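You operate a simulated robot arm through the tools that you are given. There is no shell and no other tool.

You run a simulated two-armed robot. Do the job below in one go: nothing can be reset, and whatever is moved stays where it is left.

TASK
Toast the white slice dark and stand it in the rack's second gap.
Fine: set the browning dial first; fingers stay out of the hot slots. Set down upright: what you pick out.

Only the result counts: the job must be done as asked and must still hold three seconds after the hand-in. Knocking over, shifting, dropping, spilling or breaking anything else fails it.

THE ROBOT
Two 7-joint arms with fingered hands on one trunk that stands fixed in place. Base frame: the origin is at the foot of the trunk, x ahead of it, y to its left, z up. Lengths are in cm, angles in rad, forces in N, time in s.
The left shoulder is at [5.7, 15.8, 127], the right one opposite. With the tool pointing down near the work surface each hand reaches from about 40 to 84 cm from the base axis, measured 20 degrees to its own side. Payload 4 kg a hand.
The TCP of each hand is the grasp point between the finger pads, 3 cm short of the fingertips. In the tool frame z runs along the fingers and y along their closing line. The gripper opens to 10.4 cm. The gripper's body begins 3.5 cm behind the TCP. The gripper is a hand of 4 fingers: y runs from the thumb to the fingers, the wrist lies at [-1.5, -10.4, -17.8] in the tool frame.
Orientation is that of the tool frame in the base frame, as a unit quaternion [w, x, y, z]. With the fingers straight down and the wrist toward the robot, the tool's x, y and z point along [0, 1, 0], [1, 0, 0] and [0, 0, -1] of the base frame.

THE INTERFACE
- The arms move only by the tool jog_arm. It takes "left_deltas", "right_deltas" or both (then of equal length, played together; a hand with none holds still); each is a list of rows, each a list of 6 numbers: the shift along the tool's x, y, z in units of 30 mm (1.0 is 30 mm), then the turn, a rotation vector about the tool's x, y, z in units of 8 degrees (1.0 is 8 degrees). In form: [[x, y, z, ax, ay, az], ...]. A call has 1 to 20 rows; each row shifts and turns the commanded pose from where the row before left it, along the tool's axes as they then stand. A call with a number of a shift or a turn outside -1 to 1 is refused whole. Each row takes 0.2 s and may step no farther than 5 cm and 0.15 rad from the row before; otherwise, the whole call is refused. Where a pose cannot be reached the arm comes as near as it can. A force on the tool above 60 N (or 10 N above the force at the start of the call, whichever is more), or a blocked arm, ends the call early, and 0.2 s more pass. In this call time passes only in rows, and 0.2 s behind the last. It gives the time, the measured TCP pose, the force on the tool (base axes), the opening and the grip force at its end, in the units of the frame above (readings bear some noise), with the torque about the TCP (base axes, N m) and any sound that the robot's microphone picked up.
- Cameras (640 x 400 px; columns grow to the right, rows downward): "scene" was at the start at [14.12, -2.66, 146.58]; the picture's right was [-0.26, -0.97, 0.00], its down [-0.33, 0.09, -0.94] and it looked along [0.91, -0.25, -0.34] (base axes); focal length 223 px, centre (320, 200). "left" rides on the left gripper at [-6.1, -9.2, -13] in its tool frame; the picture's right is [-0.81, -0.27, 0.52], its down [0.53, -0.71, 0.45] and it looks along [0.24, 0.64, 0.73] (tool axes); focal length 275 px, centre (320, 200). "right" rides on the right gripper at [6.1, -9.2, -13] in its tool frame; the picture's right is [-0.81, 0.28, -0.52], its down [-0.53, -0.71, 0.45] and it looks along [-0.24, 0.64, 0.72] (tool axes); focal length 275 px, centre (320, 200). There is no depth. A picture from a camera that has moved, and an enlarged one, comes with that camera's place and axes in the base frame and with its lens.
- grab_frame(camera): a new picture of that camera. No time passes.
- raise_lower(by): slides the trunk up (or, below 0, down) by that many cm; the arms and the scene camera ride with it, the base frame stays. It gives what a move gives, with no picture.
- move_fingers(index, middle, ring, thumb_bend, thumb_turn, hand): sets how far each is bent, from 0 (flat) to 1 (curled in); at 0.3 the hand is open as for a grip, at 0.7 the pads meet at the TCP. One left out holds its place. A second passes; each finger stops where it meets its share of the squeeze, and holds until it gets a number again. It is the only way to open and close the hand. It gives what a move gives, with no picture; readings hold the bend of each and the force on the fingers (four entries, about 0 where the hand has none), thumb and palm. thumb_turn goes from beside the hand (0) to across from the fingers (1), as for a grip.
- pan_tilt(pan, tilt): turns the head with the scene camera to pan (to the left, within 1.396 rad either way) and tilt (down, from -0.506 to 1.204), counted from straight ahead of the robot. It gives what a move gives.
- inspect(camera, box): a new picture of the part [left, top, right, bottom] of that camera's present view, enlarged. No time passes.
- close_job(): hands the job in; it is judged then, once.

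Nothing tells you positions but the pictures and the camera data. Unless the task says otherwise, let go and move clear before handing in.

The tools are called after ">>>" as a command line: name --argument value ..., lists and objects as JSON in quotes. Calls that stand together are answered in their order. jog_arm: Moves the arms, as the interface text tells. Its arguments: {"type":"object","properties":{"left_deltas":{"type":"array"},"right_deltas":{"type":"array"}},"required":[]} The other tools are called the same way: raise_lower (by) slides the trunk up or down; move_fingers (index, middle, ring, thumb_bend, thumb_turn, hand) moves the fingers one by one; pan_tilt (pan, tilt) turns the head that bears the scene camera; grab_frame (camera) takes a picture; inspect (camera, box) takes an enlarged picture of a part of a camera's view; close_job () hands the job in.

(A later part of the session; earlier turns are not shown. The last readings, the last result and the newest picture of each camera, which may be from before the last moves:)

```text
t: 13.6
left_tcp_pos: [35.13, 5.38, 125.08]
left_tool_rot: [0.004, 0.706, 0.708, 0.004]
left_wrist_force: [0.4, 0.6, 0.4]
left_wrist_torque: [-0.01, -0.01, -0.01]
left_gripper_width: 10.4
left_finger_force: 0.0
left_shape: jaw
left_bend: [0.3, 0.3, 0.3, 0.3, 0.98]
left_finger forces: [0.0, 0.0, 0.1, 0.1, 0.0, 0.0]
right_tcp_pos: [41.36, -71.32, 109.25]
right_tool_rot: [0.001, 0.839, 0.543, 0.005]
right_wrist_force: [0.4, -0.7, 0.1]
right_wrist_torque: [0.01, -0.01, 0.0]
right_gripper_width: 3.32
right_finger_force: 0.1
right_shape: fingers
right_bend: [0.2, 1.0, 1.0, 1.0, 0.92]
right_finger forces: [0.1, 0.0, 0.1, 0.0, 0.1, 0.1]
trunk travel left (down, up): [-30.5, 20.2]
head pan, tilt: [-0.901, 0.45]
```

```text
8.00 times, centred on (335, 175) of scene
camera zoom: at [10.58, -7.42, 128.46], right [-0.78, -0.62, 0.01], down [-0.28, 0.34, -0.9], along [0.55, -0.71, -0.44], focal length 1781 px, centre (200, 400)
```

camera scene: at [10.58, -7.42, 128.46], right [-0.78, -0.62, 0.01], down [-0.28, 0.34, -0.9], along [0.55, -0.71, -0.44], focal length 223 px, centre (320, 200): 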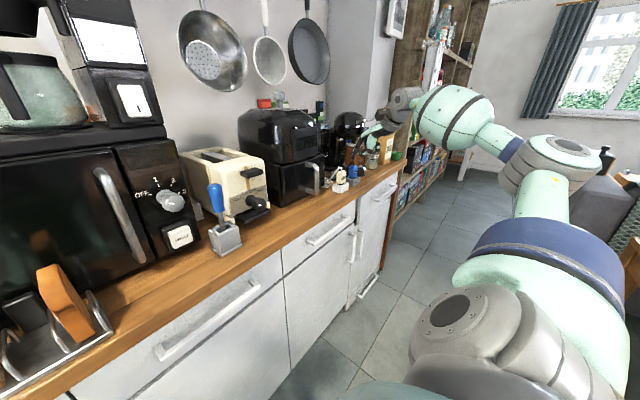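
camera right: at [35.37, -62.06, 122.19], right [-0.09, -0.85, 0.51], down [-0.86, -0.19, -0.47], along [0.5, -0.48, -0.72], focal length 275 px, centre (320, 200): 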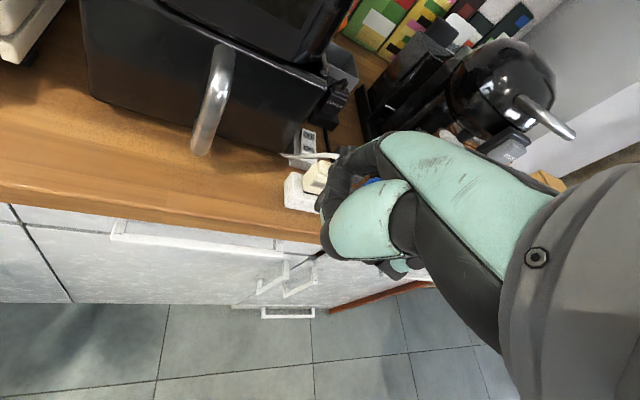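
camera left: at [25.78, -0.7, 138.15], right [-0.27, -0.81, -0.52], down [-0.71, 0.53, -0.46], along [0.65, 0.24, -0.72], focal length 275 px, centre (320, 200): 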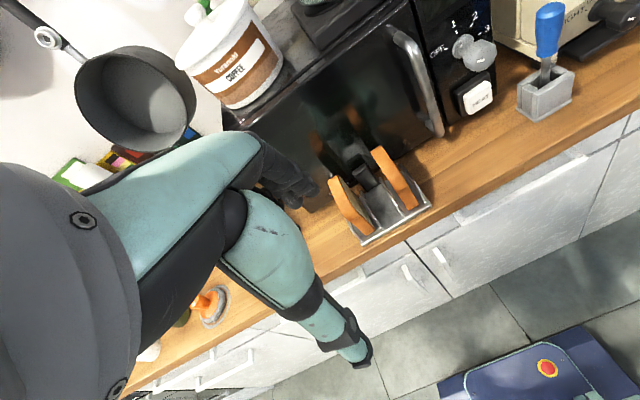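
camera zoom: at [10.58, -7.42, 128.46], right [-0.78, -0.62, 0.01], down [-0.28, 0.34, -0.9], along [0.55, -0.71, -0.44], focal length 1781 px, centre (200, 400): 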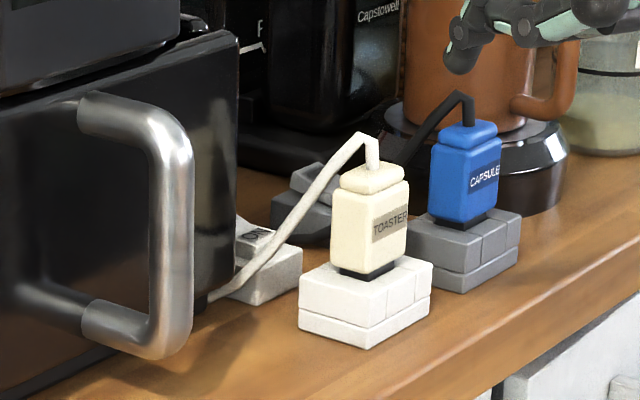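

To settle the switch state I'll turn the hand slightly so both rockers show clear of the fingers, and compare them at high zoom.

>>> jog_arm --right_deltas '[[0, -1, -1, 0, 0, 0], [0, -1, -1, 0, 0, 0], [0, -1, -1, 0, 0, 0], [0, 0, -0.5, 0, 0, 1], [0, 0, 0, 0, 0, 1], [0, 0, 0, 0, 0, 1]]'

>>> grab_frame --camera "right"

```text
t: 15.0
left_tcp_pos: [35.17, 5.4, 125.09]
left_tool_rot: [0.004, 0.706, 0.708, 0.005]
left_wrist_force: [-0.6, 0.2, -0.2]
left_wrist_torque: [-0.01, -0.01, 0.0]
left_gripper_width: 10.39
left_finger_force: 0.0
left_shape: jaw
left_bend: [0.3, 0.3, 0.3, 0.3, 0.98]
left_finger forces: [0.0, 0.1, 0.1, 0.1, 0.1, 0.1]
right_tcp_pos: [32.89, -67.25, 119.45]
right_tool_rot: [0.003, 0.934, 0.358, 0.005]
right_wrist_force: [-0.1, 0.1, 0.4]
right_wrist_torque: [-0.01, -0.01, 0.0]
right_gripper_width: 3.29
right_finger_force: 0.0
right_shape: fingers
right_bend: [0.2, 1.0, 1.0, 1.0, 0.92]
right_finger forces: [0.1, 0.0, 0.0, 0.0, 0.0, 0.0]
trunk travel left (down, up): [-30.5, 20.2]
head pan, tilt: [-0.901, 0.45]
```

```text
taken
camera right: at [31.16, -56.55, 132.37], right [-0.43, -0.75, 0.51], down [-0.87, 0.18, -0.47], along [0.26, -0.64, -0.72], focal length 275 px, centre (320, 200)
```

right: 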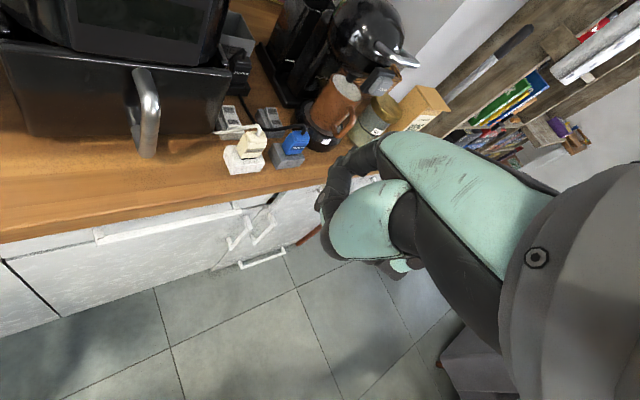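

>>> inspect --camera "right" --box '[205, 95, 295, 145]'

>>> inspect --camera "right" --box '[210, 98, 250, 138]'

>>> inspect --camera "right" --box '[250, 98, 290, 138]'

```text
7.11 times, centred on (250, 120) of right
camera zoom: at [31.16, -56.55, 132.37], right [-0.43, -0.75, 0.51], down [-0.87, 0.18, -0.47], along [0.26, -0.64, -0.72], focal length 1958 px, centre (818, 769)
```

zoom: 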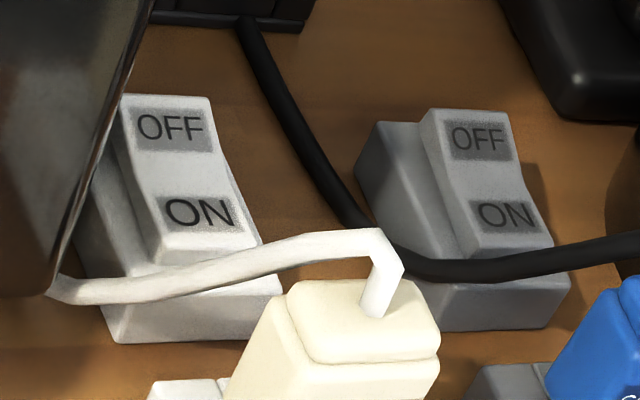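

```text
10.00 times, centred on (230, 118) of right
camera zoom: at [31.16, -56.55, 132.37], right [-0.43, -0.75, 0.51], down [-0.87, 0.18, -0.47], along [0.26, -0.64, -0.72], focal length 2753 px, centre (1220, 1020)
```

zoom: 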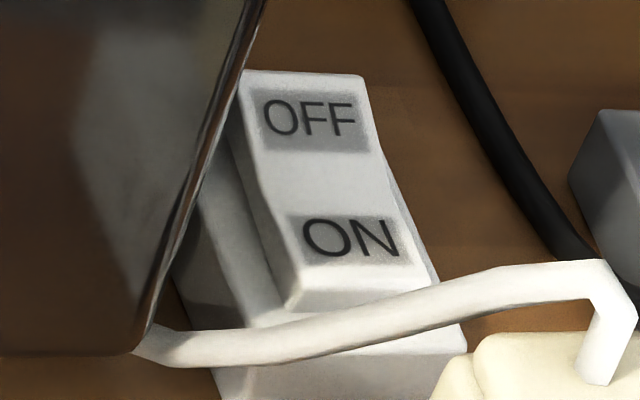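

```text
10.00 times, centred on (270, 118) of right
camera zoom: at [31.16, -56.55, 132.37], right [-0.43, -0.75, 0.51], down [-0.87, 0.18, -0.47], along [0.26, -0.64, -0.72], focal length 2753 px, centre (820, 1020)
```

zoom: 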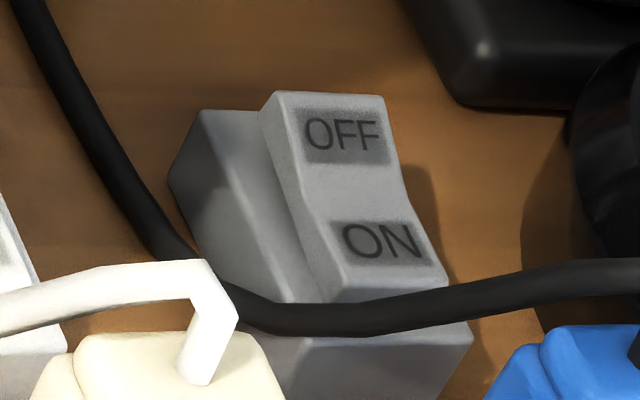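

Seen from here both rockers match, with the OFF end tilted up and ON pressed, so the toaster already has power and needs no change. On to the dial, which reads LIGHT now. I'll reopen the right hand and bring it round in front of the toaster.

>>> move_fingers --hand "right" --index 0.3 --middle 0.3 --ring 0.3 --thumb_bend 0.3 --thumb_turn 1

>>> jog_arm --right_deltas '[[0, 0, 0, 0, 0, 1], [0, 0, 0, 0, 0, 1], [0, 0, 0, 0, 0, 1], [0, 0, 0, 0, 0, 1], [0, 0, 0, 0, 0, 1], [0, 0, 0, 0, 0, 0.25], [0.2, -1, 0, 0, 0, 0], [0.2, -1, 0, 0, 0, 0], [0.2, -1, 0, 0, 0, 0], [0.2, -1, 0, 0, 0, 0], [0.2, -1, 0, 0, 0, 0], [0.2, -1, 0, 0, 0, 0], [0.2, -1, 0, 0, 0, 0], [0.2, -1, 0, 0, 0, 0], [0.2, -1, 0, 0, 0, 0]]'

>>> grab_frame --camera "right"

>>> pan_tilt --pan -0.65 --tilt 0.5

>>> grab_frame --camera "scene"

```text
t: 16.0
left_tcp_pos: [35.18, 5.39, 125.13]
left_tool_rot: [0.005, 0.707, 0.707, 0.004]
left_wrist_force: [0.8, -0.5, -0.8]
left_wrist_torque: [0.01, -0.03, 0.03]
left_gripper_width: 10.37
left_finger_force: 0.0
left_shape: jaw
left_bend: [0.3, 0.3, 0.3, 0.3, 0.98]
left_finger forces: [0.0, 0.0, 0.2, 0.0, 0.0, 0.0]
right_tcp_pos: [32.92, -67.56, 119.34]
right_tool_rot: [0.002, 0.934, 0.358, 0.005]
right_wrist_force: [0.3, 0.2, -0.9]
right_wrist_torque: [-0.01, -0.03, 0.0]
right_gripper_width: 10.29
right_finger_force: 0.1
right_shape: fingers
right_bend: [0.3, 0.3, 0.3, 0.3, 0.98]
right_finger forces: [0.0, 0.0, 0.0, 0.1, 0.0, 0.0]
trunk travel left (down, up): [-30.5, 20.2]
head pan, tilt: [-0.901, 0.45]
```

```text
t: 19.2
left_tcp_pos: [35.21, 5.43, 125.16]
left_tool_rot: [0.004, 0.707, 0.707, 0.003]
left_wrist_force: [-0.2, 0.0, 0.2]
left_wrist_torque: [-0.03, 0.01, 0.02]
left_gripper_width: 10.4
left_finger_force: 0.1
left_shape: jaw
left_bend: [0.3, 0.3, 0.3, 0.3, 0.98]
left_finger forces: [0.0, 0.0, 0.0, 0.1, 0.1, 0.0]
right_tcp_pos: [38.49, -40.25, 119.52]
right_tool_rot: [0.0, 1.0, 0.0, 0.005]
right_wrist_force: [0.2, 0.1, -0.9]
right_wrist_torque: [-0.04, -0.02, 0.07]
right_gripper_width: 10.29
right_finger_force: 0.2
right_shape: fingers
right_bend: [0.3, 0.3, 0.3, 0.3, 0.98]
right_finger forces: [0.1, 0.0, 0.1, 0.0, 0.0, 0.1]
trunk travel left (down, up): [-30.5, 20.2]
head pan, tilt: [-0.901, 0.45]
```

```text
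taken
camera right: at [44.44, -31.17, 132.56], right [-0.82, -0.27, 0.51], down [-0.53, 0.71, -0.46], along [-0.24, -0.65, -0.73], focal length 275 px, centre (320, 200)
```

right: 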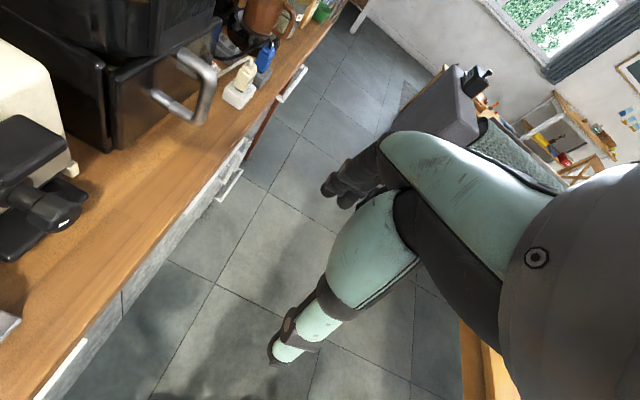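

```text
t: 19.9
left_tcp_pos: [35.17, 5.28, 125.28]
left_tool_rot: [0.005, 0.707, 0.708, 0.004]
left_wrist_force: [0.3, -0.3, -0.6]
left_wrist_torque: [0.01, -0.02, -0.01]
left_gripper_width: 10.37
left_finger_force: 0.2
left_shape: jaw
left_bend: [0.3, 0.3, 0.3, 0.3, 0.98]
left_finger forces: [0.1, 0.0, 0.1, 0.1, 0.0, 0.1]
right_tcp_pos: [38.48, -40.47, 119.4]
right_tool_rot: [0.0, 1.0, 0.0, 0.006]
right_wrist_force: [0.4, 0.4, -0.4]
right_wrist_torque: [0.0, 0.0, -0.01]
right_gripper_width: 10.31
right_finger_force: 0.2
right_shape: fingers
right_bend: [0.3, 0.3, 0.3, 0.3, 0.98]
right_finger forces: [0.0, 0.0, 0.0, 0.1, 0.1, 0.0]
trunk travel left (down, up): [-30.5, 20.2]
head pan, tilt: [-0.649, 0.499]
```

```text
taken
camera scene: at [12.11, -5.76, 128.0], right [-0.61, -0.8, 0.01], down [-0.39, 0.29, -0.87], along [0.69, -0.53, -0.49], focal length 223 px, centre (320, 200)
```

scene: 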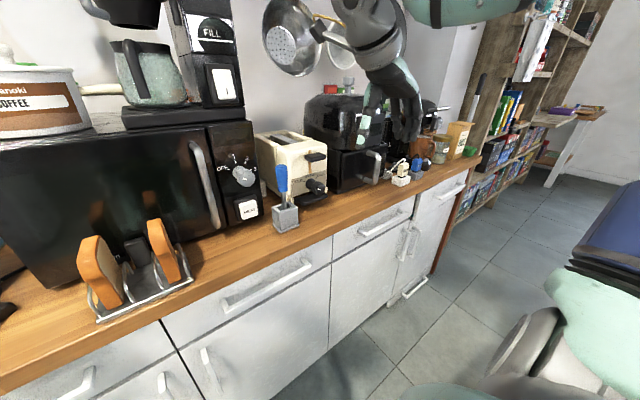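

The hand is clear in front of the toaster. I'll pitch it forward in place so the fingers point at the toaster like a handshake.

>>> jog_arm --right_deltas '[[0, 0, 0, 0, 1, 0], [0, 0, 0, 0, 1, 0], [0, 0, 0, 0, 1, 0], [0, 0, 0, 0, 1, 0], [0, 0, 0, 0, 1, 0], [0, 0, 0, 0, 1, 0], [0, 0, 0, 0, 1, 0], [0, 0, 0, 0, 1, 0], [0, 0, 0, 0, 1, 0], [0, 0, 0, 0, 1, 0], [0, 0, 0, 0, 1, 0], [0, 0, 0, 0, 0.25, 0]]'

>>> grab_frame --camera "right"

>>> grab_frame --camera "scene"

```text
t: 22.5
left_tcp_pos: [35.14, 5.4, 125.22]
left_tool_rot: [0.004, 0.706, 0.708, 0.005]
left_wrist_force: [0.1, -0.2, -0.4]
left_wrist_torque: [-0.02, 0.03, 0.03]
left_gripper_width: 10.39
left_finger_force: 0.0
left_shape: jaw
left_bend: [0.3, 0.3, 0.3, 0.3, 0.98]
left_finger forces: [0.0, 0.1, 0.1, 0.0, 0.0, 0.0]
right_tcp_pos: [43.69, -42.51, 123.66]
right_tool_rot: [0.0, 0.703, 0.0, 0.712]
right_wrist_force: [-0.9, 0.0, -0.7]
right_wrist_torque: [0.01, 0.0, 0.01]
right_gripper_width: 10.3
right_finger_force: 0.0
right_shape: fingers
right_bend: [0.3, 0.3, 0.3, 0.3, 0.98]
right_finger forces: [0.0, 0.0, 0.0, 0.0, 0.0, 0.0]
right hand out of reach, approached as far as the arm can: row 8, 9, 10, 11
trunk travel left (down, up): [-30.5, 20.2]
head pan, tilt: [-0.649, 0.499]
```

```text
taken
camera right: at [30.5, -33.45, 129.51], right [-0.51, -0.27, -0.82], down [0.46, 0.71, -0.53], along [0.73, -0.65, -0.23], focal length 275 px, centre (320, 200)
```

right: 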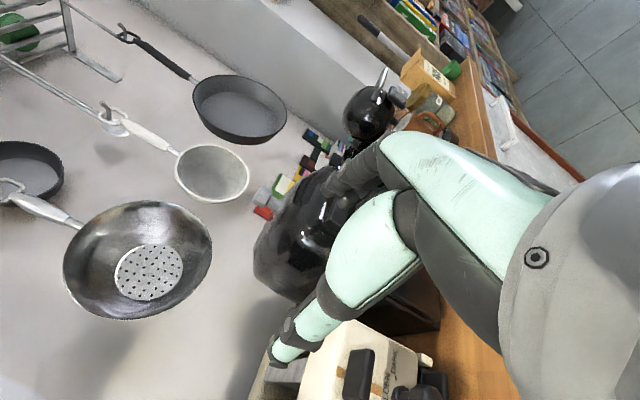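

```text
taken
camera scene: at [12.1, -5.72, 128.0], right [-0.6, -0.8, 0.01], down [-0.39, 0.29, -0.87], along [0.69, -0.53, -0.49], focal length 223 px, centre (320, 200)
```

scene: 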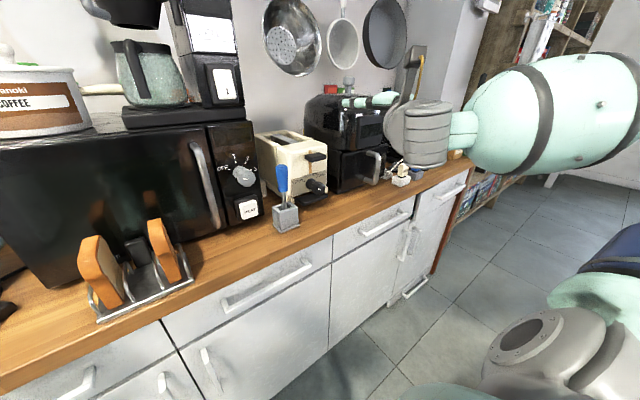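

The handshake pose works here. I'll get fresh close-ups of the knob and toaster from this lower head position.

>>> inspect --camera "scene" --box '[255, 130, 335, 215]'

>>> inspect --camera "scene" --box '[295, 165, 335, 205]'

>>> inspect --camera "right" --box '[250, 300, 470, 400]'

```text
4.71 times, centred on (295, 172) of scene
camera zoom: at [12.1, -5.72, 128.0], right [-0.6, -0.8, 0.01], down [-0.39, 0.29, -0.87], along [0.69, -0.53, -0.49], focal length 1048 px, centre (438, 329)
```

zoom: 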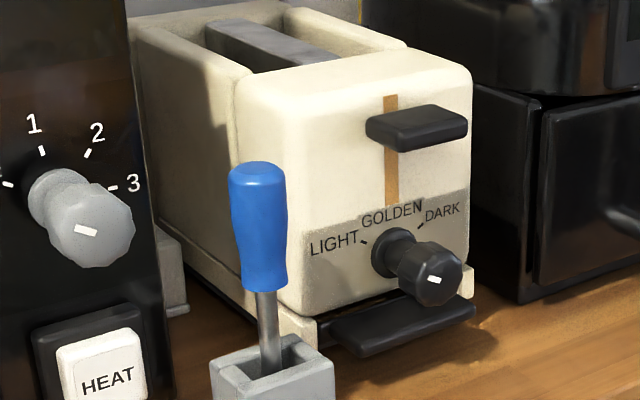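

```text
10.00 times, centred on (315, 185) of scene
camera zoom: at [12.1, -5.72, 128.0], right [-0.6, -0.8, 0.01], down [-0.39, 0.29, -0.87], along [0.69, -0.53, -0.49], focal length 2226 px, centre (370, 350)
```

zoom: 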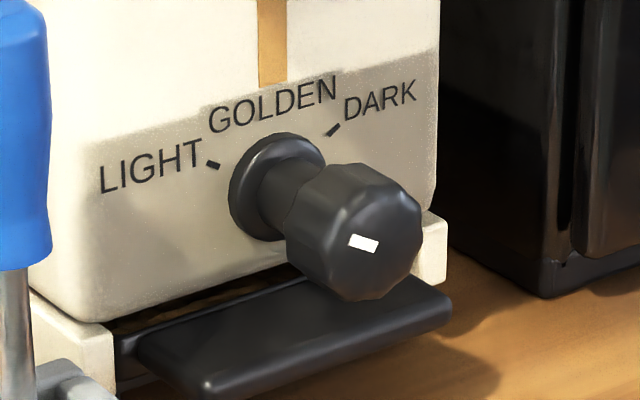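

```text
2.91 times, centred on (360, 350) of right
camera zoom: at [30.5, -33.45, 129.51], right [-0.51, -0.27, -0.82], down [0.46, 0.71, -0.53], along [0.73, -0.65, -0.23], focal length 801 px, centre (204, -236)
```

zoom: 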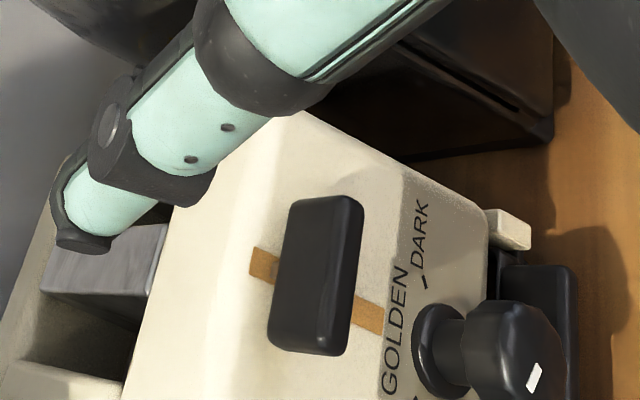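

The pointer sits on LIGHT, about 57° left of top, and DARK is about 58° right. So I need roughly 115° clockwise about an axis through (57, -40.2, 99.8). I'll drop the hand to a standoff in front of the knob.

>>> jog_arm --right_deltas '[[-0.89, -0.085, 0.1, 0, 0, 0], [-0.89, -0.085, 0.1, 0, 0, 0], [-0.89, -0.085, 0.1, 0, 0, 0], [-0.89, -0.085, 0.1, 0, 0, 0], [-0.89, -0.085, 0.1, 0, 0, 0], [-0.89, -0.085, 0.1, 0, 0, 0], [-0.89, -0.085, 0.1, 0, 0, 0], [-0.89, -0.085, 0.1, 0, 0, 0]]'

>>> grab_frame --camera "scene"

>>> grab_frame --camera "right"

```text
t: 24.3
left_tcp_pos: [35.14, 5.2, 125.21]
left_tool_rot: [0.003, 0.708, 0.706, 0.005]
left_wrist_force: [0.7, -0.4, 0.2]
left_wrist_torque: [0.01, 0.02, 0.01]
left_gripper_width: 10.39
left_finger_force: 0.1
left_shape: jaw
left_bend: [0.3, 0.3, 0.3, 0.3, 0.98]
left_finger forces: [0.0, 0.1, 0.0, 0.0, 0.1, 0.0]
right_tcp_pos: [47.25, -39.73, 105.73]
right_tool_rot: [0.004, 0.704, -0.008, 0.71]
right_wrist_force: [-0.3, -0.5, -0.4]
right_wrist_torque: [0.02, 0.0, 0.01]
right_gripper_width: 10.29
right_finger_force: 0.0
right_shape: fingers
right_bend: [0.3, 0.3, 0.3, 0.3, 0.98]
right_finger forces: [0.0, 0.1, 0.0, 0.0, 0.0, 0.1]
right hand out of reach, approached as far as the arm can: row 1, 2, 3, 6, 7, 8
trunk travel left (down, up): [-30.5, 20.2]
head pan, tilt: [-0.649, 0.499]
```

```text
taken
camera scene: at [12.13, -5.84, 127.99], right [-0.6, -0.8, 0.01], down [-0.39, 0.29, -0.87], along [0.69, -0.53, -0.49], focal length 223 px, centre (320, 200)
```

scene: 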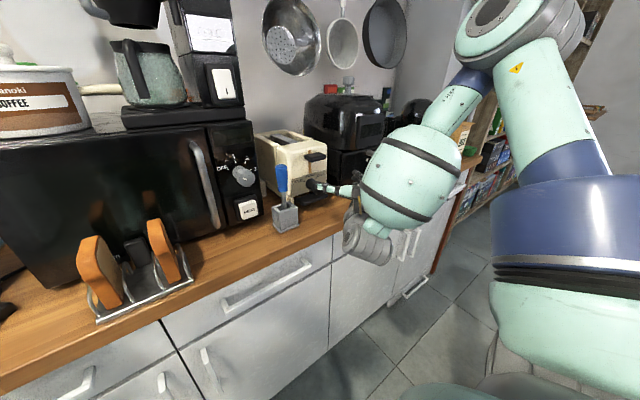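

```text
taken
camera right: at [34.28, -30.36, 111.59], right [-0.51, -0.26, -0.82], down [0.47, 0.71, -0.53], along [0.72, -0.66, -0.24], focal length 275 px, centre (320, 200)
```

right: 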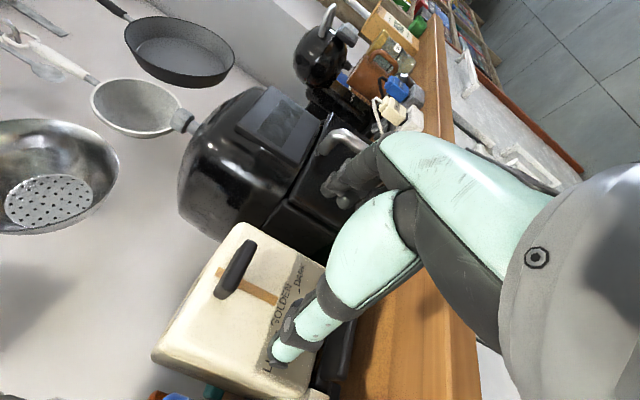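

The hand is at the right orientation but a bit too folded. Easing forward should free it, so I'll finish the descent while moving slightly forward.

>>> jog_arm --right_deltas '[[0, 0, 0.5, 0, 0, 0], [-0.4, 0, 0.5, 0, 0, 0]]'

```text
t: 24.9
left_tcp_pos: [35.37, 5.29, 125.07]
left_tool_rot: [0.003, 0.707, 0.708, 0.004]
left_wrist_force: [0.8, -0.4, -0.2]
left_wrist_torque: [-0.03, -0.02, 0.01]
left_gripper_width: 10.39
left_finger_force: 0.1
left_shape: jaw
left_bend: [0.3, 0.3, 0.3, 0.3, 0.98]
left_finger forces: [0.0, 0.0, 0.0, 0.0, 0.0, 0.0]
right_tcp_pos: [50.48, -39.44, 104.6]
right_tool_rot: [0.003, 0.705, -0.003, 0.71]
right_wrist_force: [-0.4, -0.8, 0.4]
right_wrist_torque: [0.0, 0.03, 0.0]
right_gripper_width: 10.3
right_finger_force: 0.0
right_shape: fingers
right_bend: [0.3, 0.3, 0.3, 0.3, 0.98]
right_finger forces: [0.1, 0.1, 0.1, 0.0, 0.0, 0.1]
trunk travel left (down, up): [-30.5, 20.2]
head pan, tilt: [-0.649, 0.499]
```

It's responding in exact increments again, so I'll line up with the knob axis.

>>> jog_arm --right_deltas '[[-0.8, 0.12, 0, 0, 0, 0], [-0.8, 0.13, 0, 0, 0, 0]]'

>>> inspect --camera "scene" --box '[260, 130, 420, 250]'

>>> grab_frame --camera "right"

```text
t: 25.5
left_tcp_pos: [35.2, 5.51, 125.04]
left_tool_rot: [0.005, 0.707, 0.707, 0.004]
left_wrist_force: [0.2, 0.4, 0.6]
left_wrist_torque: [-0.01, 0.02, -0.01]
left_gripper_width: 10.39
left_finger_force: 0.1
left_shape: jaw
left_bend: [0.3, 0.3, 0.3, 0.3, 0.98]
left_finger forces: [0.2, 0.1, 0.1, 0.0, 0.1, 0.0]
right_tcp_pos: [49.63, -40.24, 102.36]
right_tool_rot: [0.012, 0.704, -0.017, 0.71]
right_wrist_force: [0.7, 0.3, -0.6]
right_wrist_torque: [0.0, 0.0, -0.05]
right_gripper_width: 10.31
right_finger_force: 0.0
right_shape: fingers
right_bend: [0.3, 0.3, 0.3, 0.3, 0.98]
right_finger forces: [0.0, 0.1, 0.0, 0.0, 0.1, 0.0]
right hand out of reach, approached as far as the arm can: row 1, 2
trunk travel left (down, up): [-30.5, 20.2]
head pan, tilt: [-0.649, 0.499]
```

```text
3.33 times, centred on (340, 190) of scene
camera zoom: at [12.16, -5.7, 127.99], right [-0.6, -0.8, 0.01], down [-0.39, 0.29, -0.87], along [0.69, -0.53, -0.49], focal length 742 px, centre (253, 233)
```

zoom: 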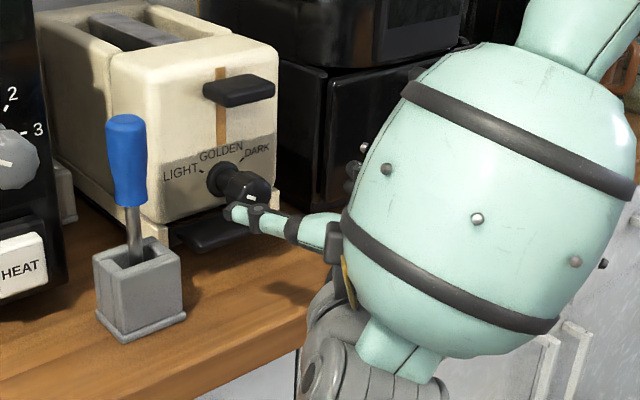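

```text
taken
camera right: at [36.88, -30.68, 108.32], right [-0.52, -0.25, -0.82], down [0.49, 0.7, -0.52], along [0.7, -0.67, -0.24], focal length 275 px, centre (320, 200)
```

right: 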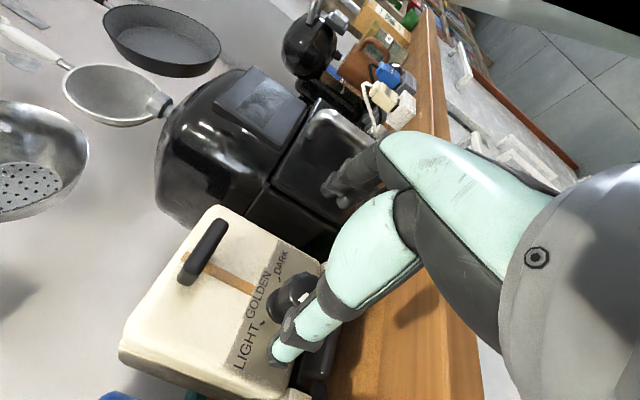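

At this reach the wrist bottoms out at z≈102. I'll raise the hand and lower the trunk by the same amount to give the arm a better working height.

>>> jog_arm --right_deltas '[[0.9, 0, 0, 0, 0, 0], [0.9, 0, 0, 0, 0, 0], [0.9, 0, 0, 0, 0, 0], [0.7, 0, 0, 0, 0, 0]]'

>>> raise_lower --by -10

>>> jog_arm --right_deltas '[[0, 0, 0.3, 0, 0, 0]]'

>>> grab_frame --camera "scene"

>>> grab_frame --camera "left"

```text
t: 26.5
left_tcp_pos: [35.01, 5.41, 125.23]
left_tool_rot: [0.004, 0.706, 0.708, 0.004]
left_wrist_force: [0.4, 0.0, -0.3]
left_wrist_torque: [0.01, 0.01, 0.02]
left_gripper_width: 10.39
left_finger_force: 0.1
left_shape: jaw
left_bend: [0.3, 0.3, 0.3, 0.3, 0.98]
left_finger forces: [0.0, 0.1, 0.1, 0.0, 0.1, 0.0]
right_tcp_pos: [48.18, -40.73, 112.68]
right_tool_rot: [0.0, 0.703, 0.0, 0.711]
right_wrist_force: [-0.2, 0.2, 0.0]
right_wrist_torque: [0.04, 0.03, 0.05]
right_gripper_width: 10.34
right_finger_force: 0.0
right_shape: fingers
right_bend: [0.3, 0.3, 0.3, 0.3, 0.97]
right_finger forces: [0.0, 0.1, 0.1, 0.1, 0.0, 0.0]
right hand out of reach, approached as far as the arm can: row 1
trunk travel left (down, up): [-30.5, 20.2]
head pan, tilt: [-0.649, 0.499]
```

```text
t: 27.9
left_tcp_pos: [35.26, 5.37, 115.37]
left_tool_rot: [0.005, 0.706, 0.708, 0.004]
left_wrist_force: [-0.2, -0.2, 0.4]
left_wrist_torque: [0.0, -0.02, -0.01]
left_gripper_width: 10.39
left_finger_force: 0.0
left_shape: jaw
left_bend: [0.3, 0.3, 0.3, 0.3, 0.98]
left_finger forces: [0.1, 0.0, 0.1, 0.0, 0.1, 0.0]
right_tcp_pos: [48.4, -40.78, 102.7]
right_tool_rot: [0.0, 0.703, 0.0, 0.711]
right_wrist_force: [0.2, 0.6, 0.4]
right_wrist_torque: [0.04, -0.03, 0.01]
right_gripper_width: 10.29
right_finger_force: 0.2
right_shape: fingers
right_bend: [0.3, 0.3, 0.3, 0.3, 0.97]
right_finger forces: [0.1, 0.0, 0.1, 0.0, 0.1, 0.0]
trunk travel left (down, up): [-20.5, 30.2]
head pan, tilt: [-0.649, 0.499]
```

```text
t: 28.3
left_tcp_pos: [35.23, 5.39, 115.31]
left_tool_rot: [0.003, 0.707, 0.708, 0.003]
left_wrist_force: [0.3, -0.8, 0.2]
left_wrist_torque: [0.02, 0.0, -0.01]
left_gripper_width: 10.39
left_finger_force: 0.1
left_shape: jaw
left_bend: [0.3, 0.3, 0.3, 0.3, 0.98]
left_finger forces: [0.0, 0.0, 0.0, 0.0, 0.0, 0.0]
right_tcp_pos: [49.5, -40.91, 102.67]
right_tool_rot: [0.0, 0.703, 0.0, 0.711]
right_wrist_force: [-0.6, -0.2, -0.7]
right_wrist_torque: [0.03, -0.01, -0.01]
right_gripper_width: 10.3
right_finger_force: 0.1
right_shape: fingers
right_bend: [0.3, 0.3, 0.3, 0.3, 0.97]
right_finger forces: [0.0, 0.1, 0.0, 0.0, 0.1, 0.1]
trunk travel left (down, up): [-20.5, 30.2]
head pan, tilt: [-0.649, 0.499]
```

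```text
taken
camera scene: at [12.06, -5.77, 118.09], right [-0.6, -0.8, 0.01], down [-0.39, 0.29, -0.87], along [0.69, -0.53, -0.49], focal length 223 px, centre (320, 200)
```

scene: 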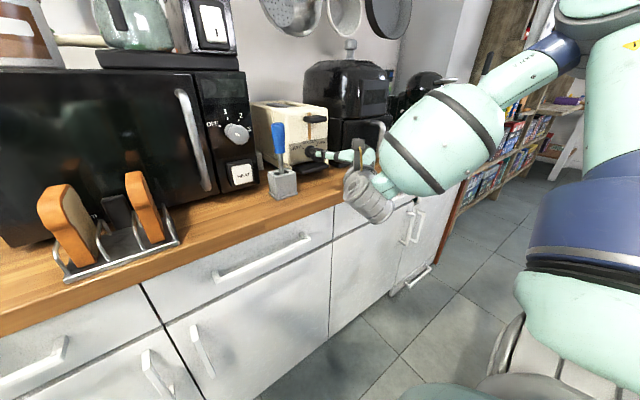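

```text
taken
camera left: at [25.84, -0.75, 128.23], right [-0.27, -0.81, -0.52], down [-0.71, 0.53, -0.46], along [0.65, 0.24, -0.72], focal length 275 px, centre (320, 200)
```

left: 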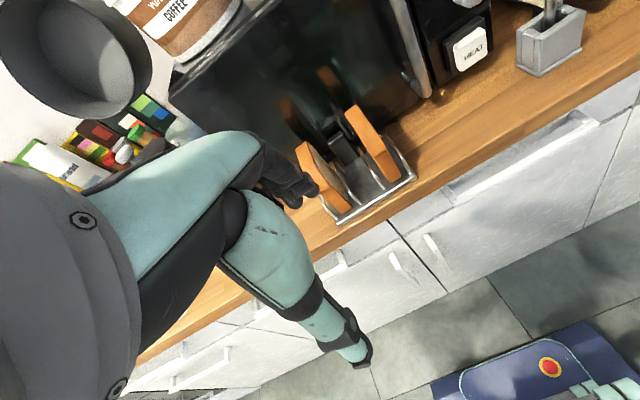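

>>> inspect --camera "scene" --box '[260, 95, 380, 195]'

>>> inspect --camera "scene" --box '[285, 135, 325, 180]'

```text
4.00 times, centred on (320, 145) of scene
camera zoom: at [12.06, -5.77, 118.09], right [-0.6, -0.8, 0.01], down [-0.39, 0.29, -0.87], along [0.69, -0.53, -0.49], focal length 890 px, centre (320, 420)
```

zoom: 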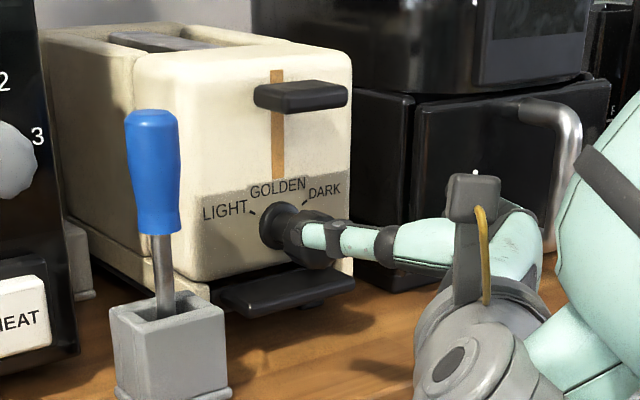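

```text
8.89 times, centred on (305, 158) of scene
camera zoom: at [12.06, -5.77, 118.09], right [-0.6, -0.8, 0.01], down [-0.39, 0.29, -0.87], along [0.69, -0.53, -0.49], focal length 1979 px, centre (453, 578)
```

zoom: 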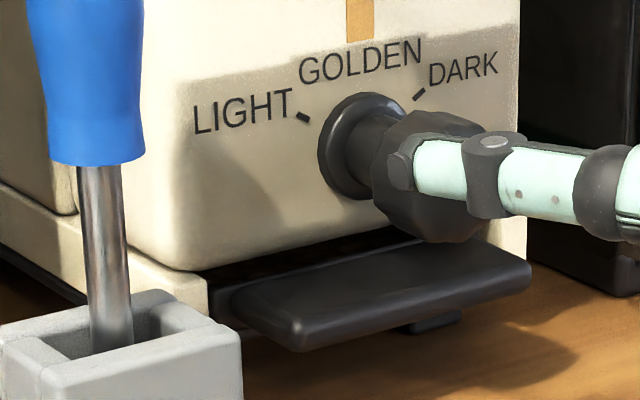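

The crumb tray's top is at z≈95 and starts at x≈59, about 2 cm below where a gripping finger would sweep, so two short turns are the safe way. I'll align on the knob axis and pre-roll 20° anticlockwise.

>>> jog_arm --right_deltas '[[-0.5, -0.1, 0.2, 0, 0, 0], [-0.45, -0.1, 0.2, 0, 0, 0], [0, 0, 0, 0, 0, -1], [0, 0, 0, 0, 0, -1], [0, 0, 0, 0, 0, -0.5]]'

>>> inspect --camera "scene" --box '[260, 95, 380, 195]'

>>> grab_frame --camera "right"

```text
t: 29.5
left_tcp_pos: [35.12, 5.43, 115.32]
left_tool_rot: [0.004, 0.707, 0.707, 0.005]
left_wrist_force: [0.8, 0.0, -0.2]
left_wrist_torque: [-0.02, -0.02, 0.02]
left_gripper_width: 10.41
left_finger_force: 0.0
left_shape: jaw
left_bend: [0.3, 0.3, 0.3, 0.3, 0.98]
left_finger forces: [0.0, 0.0, 0.1, 0.1, 0.0, 0.0]
right_tcp_pos: [50.58, -40.13, 99.96]
right_tool_rot: [0.025, 0.703, 0.024, 0.711]
right_wrist_force: [-0.1, -0.5, -0.7]
right_wrist_torque: [0.01, -0.01, 0.01]
right_gripper_width: 10.31
right_finger_force: 0.0
right_shape: fingers
right_bend: [0.3, 0.3, 0.3, 0.3, 0.97]
right_finger forces: [0.1, 0.0, 0.0, 0.1, 0.1, 0.1]
right hand out of reach, approached as far as the arm can: row 3, 4, 5
trunk travel left (down, up): [-20.5, 30.2]
head pan, tilt: [-0.649, 0.499]
```

```text
4.00 times, centred on (320, 145) of scene
camera zoom: at [12.01, -5.67, 118.1], right [-0.6, -0.8, 0.01], down [-0.39, 0.29, -0.87], along [0.69, -0.53, -0.49], focal length 890 px, centre (320, 420)
```

zoom: 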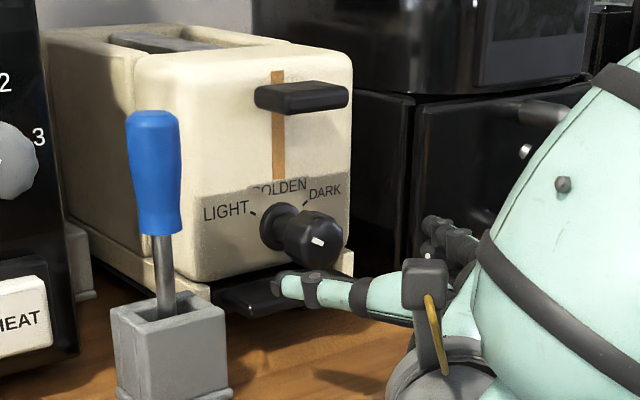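

```text
taken
camera right: at [37.45, -30.56, 105.14], right [-0.51, -0.33, -0.79], down [0.46, 0.67, -0.58], along [0.73, -0.66, -0.19], focal length 275 px, centre (320, 200)
```

right: 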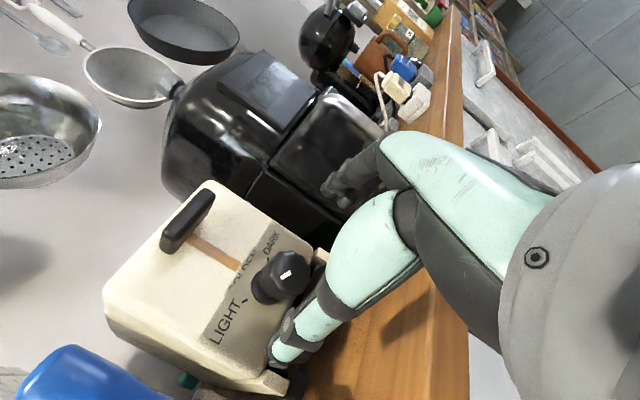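

The roll stops at about -4°, which is fine. The knob is centred between the thumb (left) and fingers (right), so I'll advance 7 cm to straddle it.

>>> jog_arm --right_deltas '[[0, 0, 0.8, 0, 0, 0], [0, 0, 0.8, 0, 0, 0], [0, 0, 0.7, 0, 0, 0]]'

>>> inspect --camera "scene" --box '[260, 95, 380, 195]'

>>> grab_frame --camera "right"

```text
t: 30.3
left_tcp_pos: [35.36, 5.3, 115.25]
left_tool_rot: [0.004, 0.706, 0.708, 0.003]
left_wrist_force: [0.4, 0.7, 0.3]
left_wrist_torque: [-0.03, 0.01, -0.01]
left_gripper_width: 10.39
left_finger_force: 0.1
left_shape: jaw
left_bend: [0.3, 0.3, 0.3, 0.3, 0.98]
left_finger forces: [0.1, 0.0, 0.0, 0.1, 0.1, 0.0]
right_tcp_pos: [57.46, -40.28, 100.0]
right_tool_rot: [0.025, 0.703, 0.024, 0.711]
right_wrist_force: [-0.7, 0.2, -0.5]
right_wrist_torque: [0.05, 0.01, 0.01]
right_gripper_width: 10.31
right_finger_force: 0.1
right_shape: fingers
right_bend: [0.3, 0.3, 0.3, 0.3, 0.97]
right_finger forces: [0.0, 0.0, 0.0, 0.0, 0.0, 0.0]
trunk travel left (down, up): [-20.5, 30.2]
head pan, tilt: [-0.649, 0.499]
```

```text
4.00 times, centred on (320, 145) of scene
camera zoom: at [12.05, -5.75, 118.09], right [-0.6, -0.8, 0.01], down [-0.39, 0.29, -0.87], along [0.69, -0.53, -0.49], focal length 890 px, centre (320, 420)
```

zoom: 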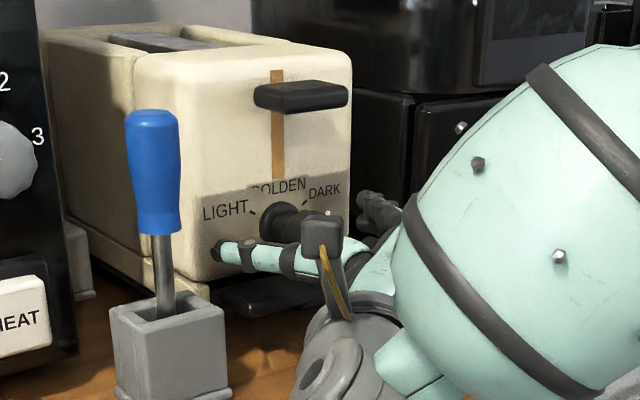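

```text
taken
camera right: at [44.33, -30.7, 105.27], right [-0.51, -0.33, -0.8], down [0.46, 0.67, -0.58], along [0.73, -0.66, -0.19], focal length 275 px, centre (320, 200)
```

right: 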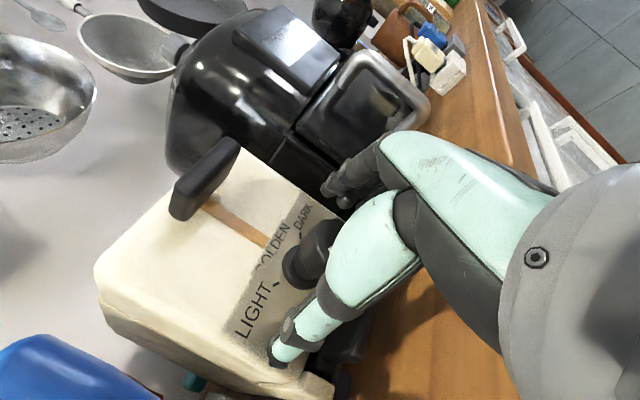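

The thumb and fingers straddle the knob. I'll close the thumb and middle finger on it, keeping the index and ring finger partly open.

>>> move_fingers --hand "right" --middle 0.7 --thumb_bend 0.7 --index 0.5 --ring 0.5

>>> inspect --camera "scene" --box '[260, 95, 380, 195]'

>>> inspect --camera "right" --box '[220, 150, 420, 390]'

```text
t: 31.3
left_tcp_pos: [35.34, 5.42, 115.19]
left_tool_rot: [0.004, 0.707, 0.707, 0.004]
left_wrist_force: [0.0, 0.4, -0.4]
left_wrist_torque: [0.01, -0.02, 0.01]
left_gripper_width: 10.37
left_finger_force: 0.1
left_shape: jaw
left_bend: [0.3, 0.3, 0.3, 0.3, 0.98]
left_finger forces: [0.1, 0.1, 0.1, 0.0, 0.0, 0.0]
right_tcp_pos: [57.48, -40.2, 100.11]
right_tool_rot: [0.025, 0.702, 0.024, 0.711]
right_wrist_force: [2.3, -2.2, 0.0]
right_wrist_torque: [-0.03, -0.03, -0.03]
right_gripper_width: 3.9
right_finger_force: 7.9
right_shape: fingers
right_bend: [0.5, 0.61, 0.5, 0.62, 1.0]
right_finger forces: [0.1, 8.0, 0.1, 0.1, 7.3, 0.1]
trunk travel left (down, up): [-20.5, 30.2]
head pan, tilt: [-0.649, 0.499]
```

```text
4.00 times, centred on (320, 145) of scene
camera zoom: at [12.05, -5.75, 118.09], right [-0.6, -0.8, 0.01], down [-0.39, 0.29, -0.87], along [0.69, -0.53, -0.49], focal length 890 px, centre (320, 420)
```

zoom: 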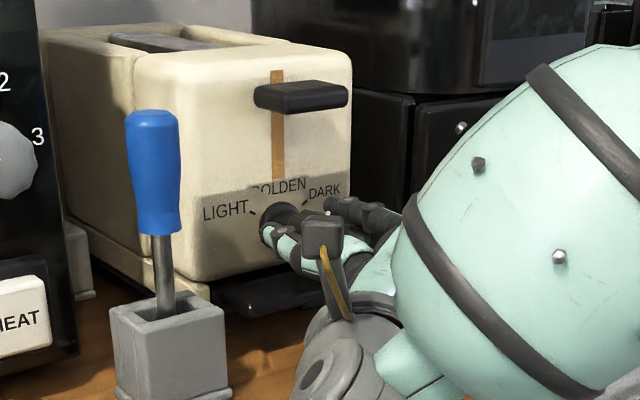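

```text
1.67 times, centred on (320, 270) of right
camera zoom: at [44.31, -30.7, 105.28], right [-0.51, -0.33, -0.8], down [0.46, 0.67, -0.58], along [0.73, -0.66, -0.19], focal length 459 px, centre (320, 83)
```

zoom: 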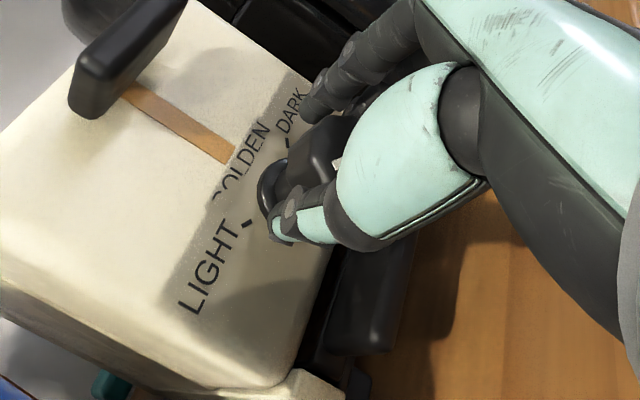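

It grips firmly, about 8 N on each side. I'll turn it clockwise 56°.

>>> jog_arm --right_deltas '[[0, 0, 0, 0, 0, 1], [0, 0, 0, 0, 0, 1], [0, 0, 0, 0, 0, 1], [0, 0, 0, 0, 0, 1], [0, 0, 0, 0, 0, 1], [0, 0, 0, 0, 0, 1], [0, 0, 0, 0, 0, 1]]'

>>> grab_frame --camera "scene"

>>> grab_frame --camera "right"

```text
t: 32.9
left_tcp_pos: [35.07, 5.15, 115.29]
left_tool_rot: [0.003, 0.707, 0.707, 0.005]
left_wrist_force: [0.5, -0.4, 0.7]
left_wrist_torque: [-0.03, -0.01, -0.04]
left_gripper_width: 10.42
left_finger_force: 0.1
left_shape: jaw
left_bend: [0.3, 0.3, 0.3, 0.3, 0.98]
left_finger forces: [0.1, 0.0, 0.0, 0.1, 0.1, 0.1]
right_tcp_pos: [57.26, -40.19, 99.93]
right_tool_rot: [-0.312, 0.63, -0.31, 0.64]
right_wrist_force: [2.3, -10.3, 7.2]
right_wrist_torque: [-0.15, -0.08, -0.2]
right_gripper_width: 3.49
right_finger_force: 11.2
right_shape: fingers
right_bend: [0.5, 0.6, 0.54, 0.65, 0.99]
right_finger forces: [0.1, 9.4, 7.6, 0.1, 6.2, 0.0]
trunk travel left (down, up): [-20.5, 30.2]
head pan, tilt: [-0.649, 0.499]
```

```text
taken
camera scene: at [11.94, -5.86, 118.1], right [-0.6, -0.8, 0.01], down [-0.39, 0.29, -0.87], along [0.69, -0.53, -0.49], focal length 223 px, centre (320, 200)
```

scene: 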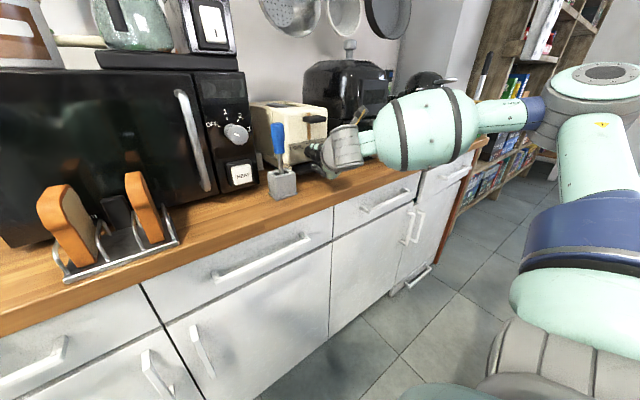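

```text
taken
camera right: at [44.16, -39.53, 110.8], right [-0.51, 0.47, -0.72], down [0.45, 0.86, 0.24], along [0.73, -0.2, -0.65], focal length 275 px, centre (320, 200)
```

right: 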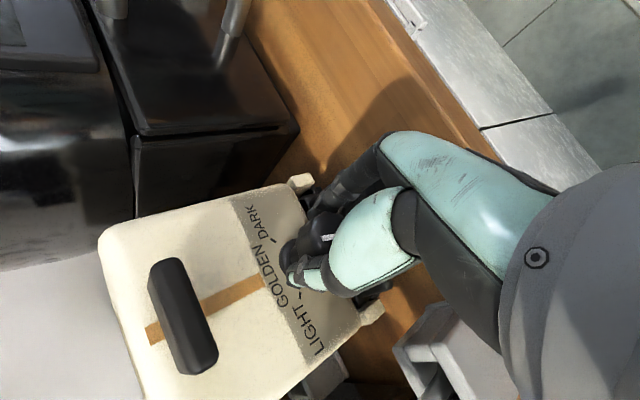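

>>> inspect --camera "right" --box '[220, 180, 400, 340]'

>>> inspect --camera "scene" --box '[270, 110, 350, 190]'

```text
2.50 times, centred on (310, 260) of right
camera zoom: at [44.16, -39.53, 110.8], right [-0.51, 0.47, -0.72], down [0.45, 0.86, 0.24], along [0.73, -0.2, -0.65], focal length 688 px, centre (345, 50)
```

zoom: 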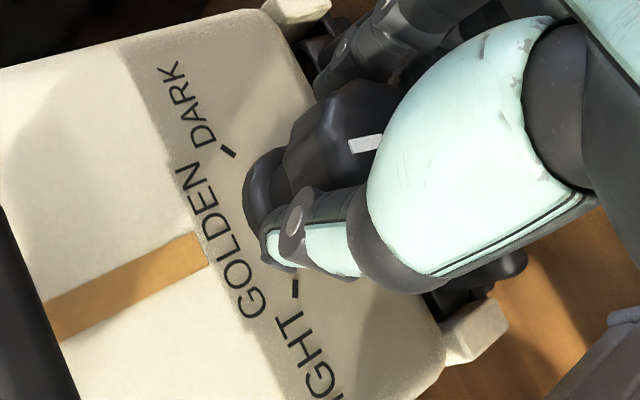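

```text
5.00 times, centred on (310, 150) of scene
camera zoom: at [11.94, -5.86, 118.1], right [-0.6, -0.8, 0.01], down [-0.39, 0.29, -0.87], along [0.69, -0.53, -0.49], focal length 1113 px, centre (370, 450)
```

zoom: 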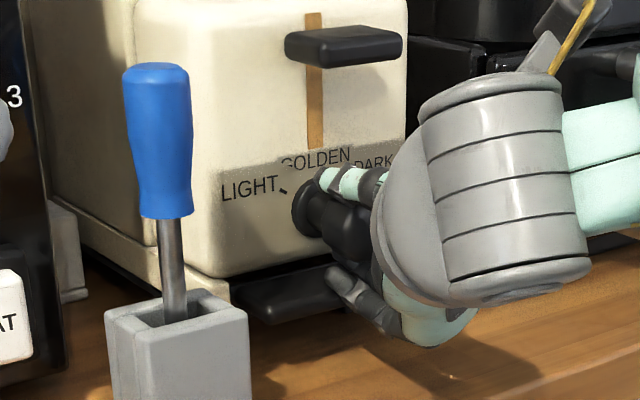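

The pointer now lines up with GOLDEN, so the grip isn't slipping. The closed fingers should clear the tray by about 1.5 cm, so I'll keep turning in small steps.

>>> jog_arm --right_deltas '[[0, 0, 0, 0, 0, 1], [0, 0, 0, 0, 0, 1], [0, 0, 0, 0, 0, 1]]'

>>> inspect --camera "scene" --box '[270, 110, 350, 190]'

>>> grab_frame --camera "right"

```text
t: 33.7
left_tcp_pos: [35.13, 5.23, 115.21]
left_tool_rot: [0.004, 0.707, 0.707, 0.006]
left_wrist_force: [0.1, 0.2, 0.6]
left_wrist_torque: [0.01, -0.02, 0.01]
left_gripper_width: 10.38
left_finger_force: 0.0
left_shape: jaw
left_bend: [0.3, 0.3, 0.3, 0.3, 0.98]
left_finger forces: [0.1, 0.1, 0.0, 0.0, 0.1, 0.0]
right_tcp_pos: [57.44, -40.06, 99.92]
right_tool_rot: [-0.438, 0.554, -0.433, 0.56]
right_wrist_force: [2.7, -3.5, 3.2]
right_wrist_torque: [-0.02, -0.11, -0.11]
right_gripper_width: 3.6
right_finger_force: 8.7
right_shape: fingers
right_bend: [0.5, 0.63, 0.52, 0.64, 1.0]
right_finger forces: [0.0, 7.2, 2.4, 0.1, 7.1, 0.0]
trunk travel left (down, up): [-20.5, 30.2]
head pan, tilt: [-0.649, 0.499]
```

```text
5.00 times, centred on (310, 150) of scene
camera zoom: at [12.01, -5.81, 118.09], right [-0.6, -0.8, 0.01], down [-0.39, 0.29, -0.87], along [0.69, -0.53, -0.49], focal length 1113 px, centre (370, 450)
```

zoom: 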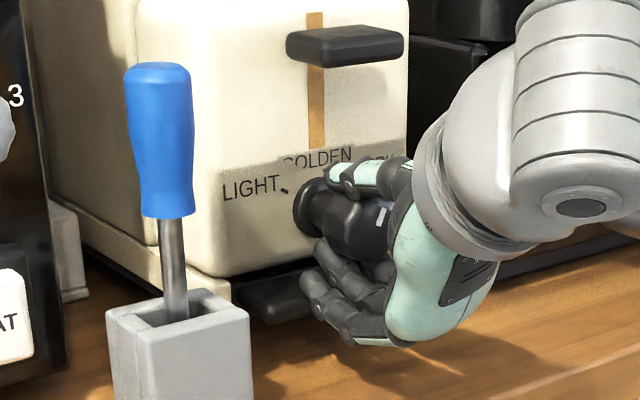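

```text
taken
camera right: at [44.24, -43.98, 110.07], right [-0.51, 0.72, -0.47], down [0.45, 0.69, 0.57], along [0.73, 0.08, -0.68], focal length 275 px, centre (320, 200)
```

right: 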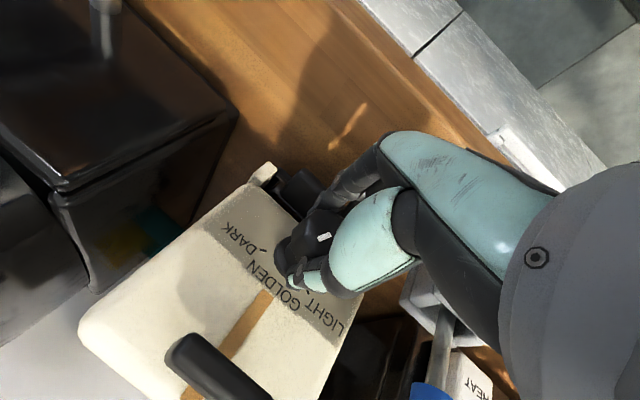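

>>> inspect --camera "right" --box '[210, 170, 390, 330]'

>>> inspect --camera "scene" --box '[300, 135, 330, 165]'

```text
2.50 times, centred on (300, 250) of right
camera zoom: at [44.24, -43.98, 110.07], right [-0.51, 0.72, -0.47], down [0.45, 0.69, 0.57], along [0.73, 0.08, -0.68], focal length 688 px, centre (370, 75)
```

zoom: 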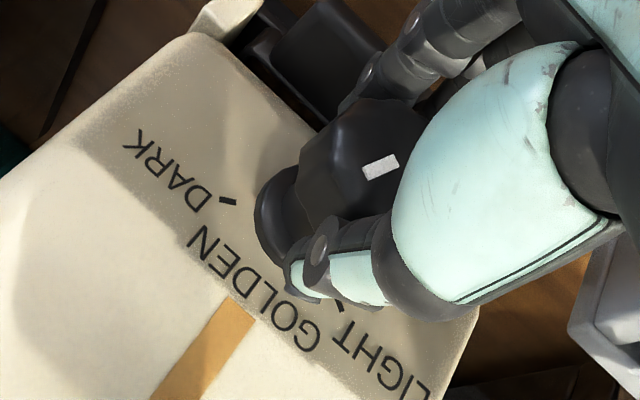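

```text
13.33 times, centred on (315, 150) of scene
camera zoom: at [12.01, -5.81, 118.09], right [-0.6, -0.8, 0.01], down [-0.39, 0.29, -0.87], along [0.69, -0.53, -0.49], focal length 2968 px, centre (387, 867)
```

zoom: 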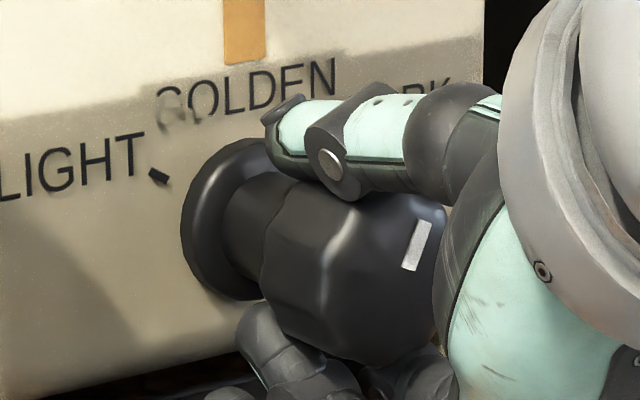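

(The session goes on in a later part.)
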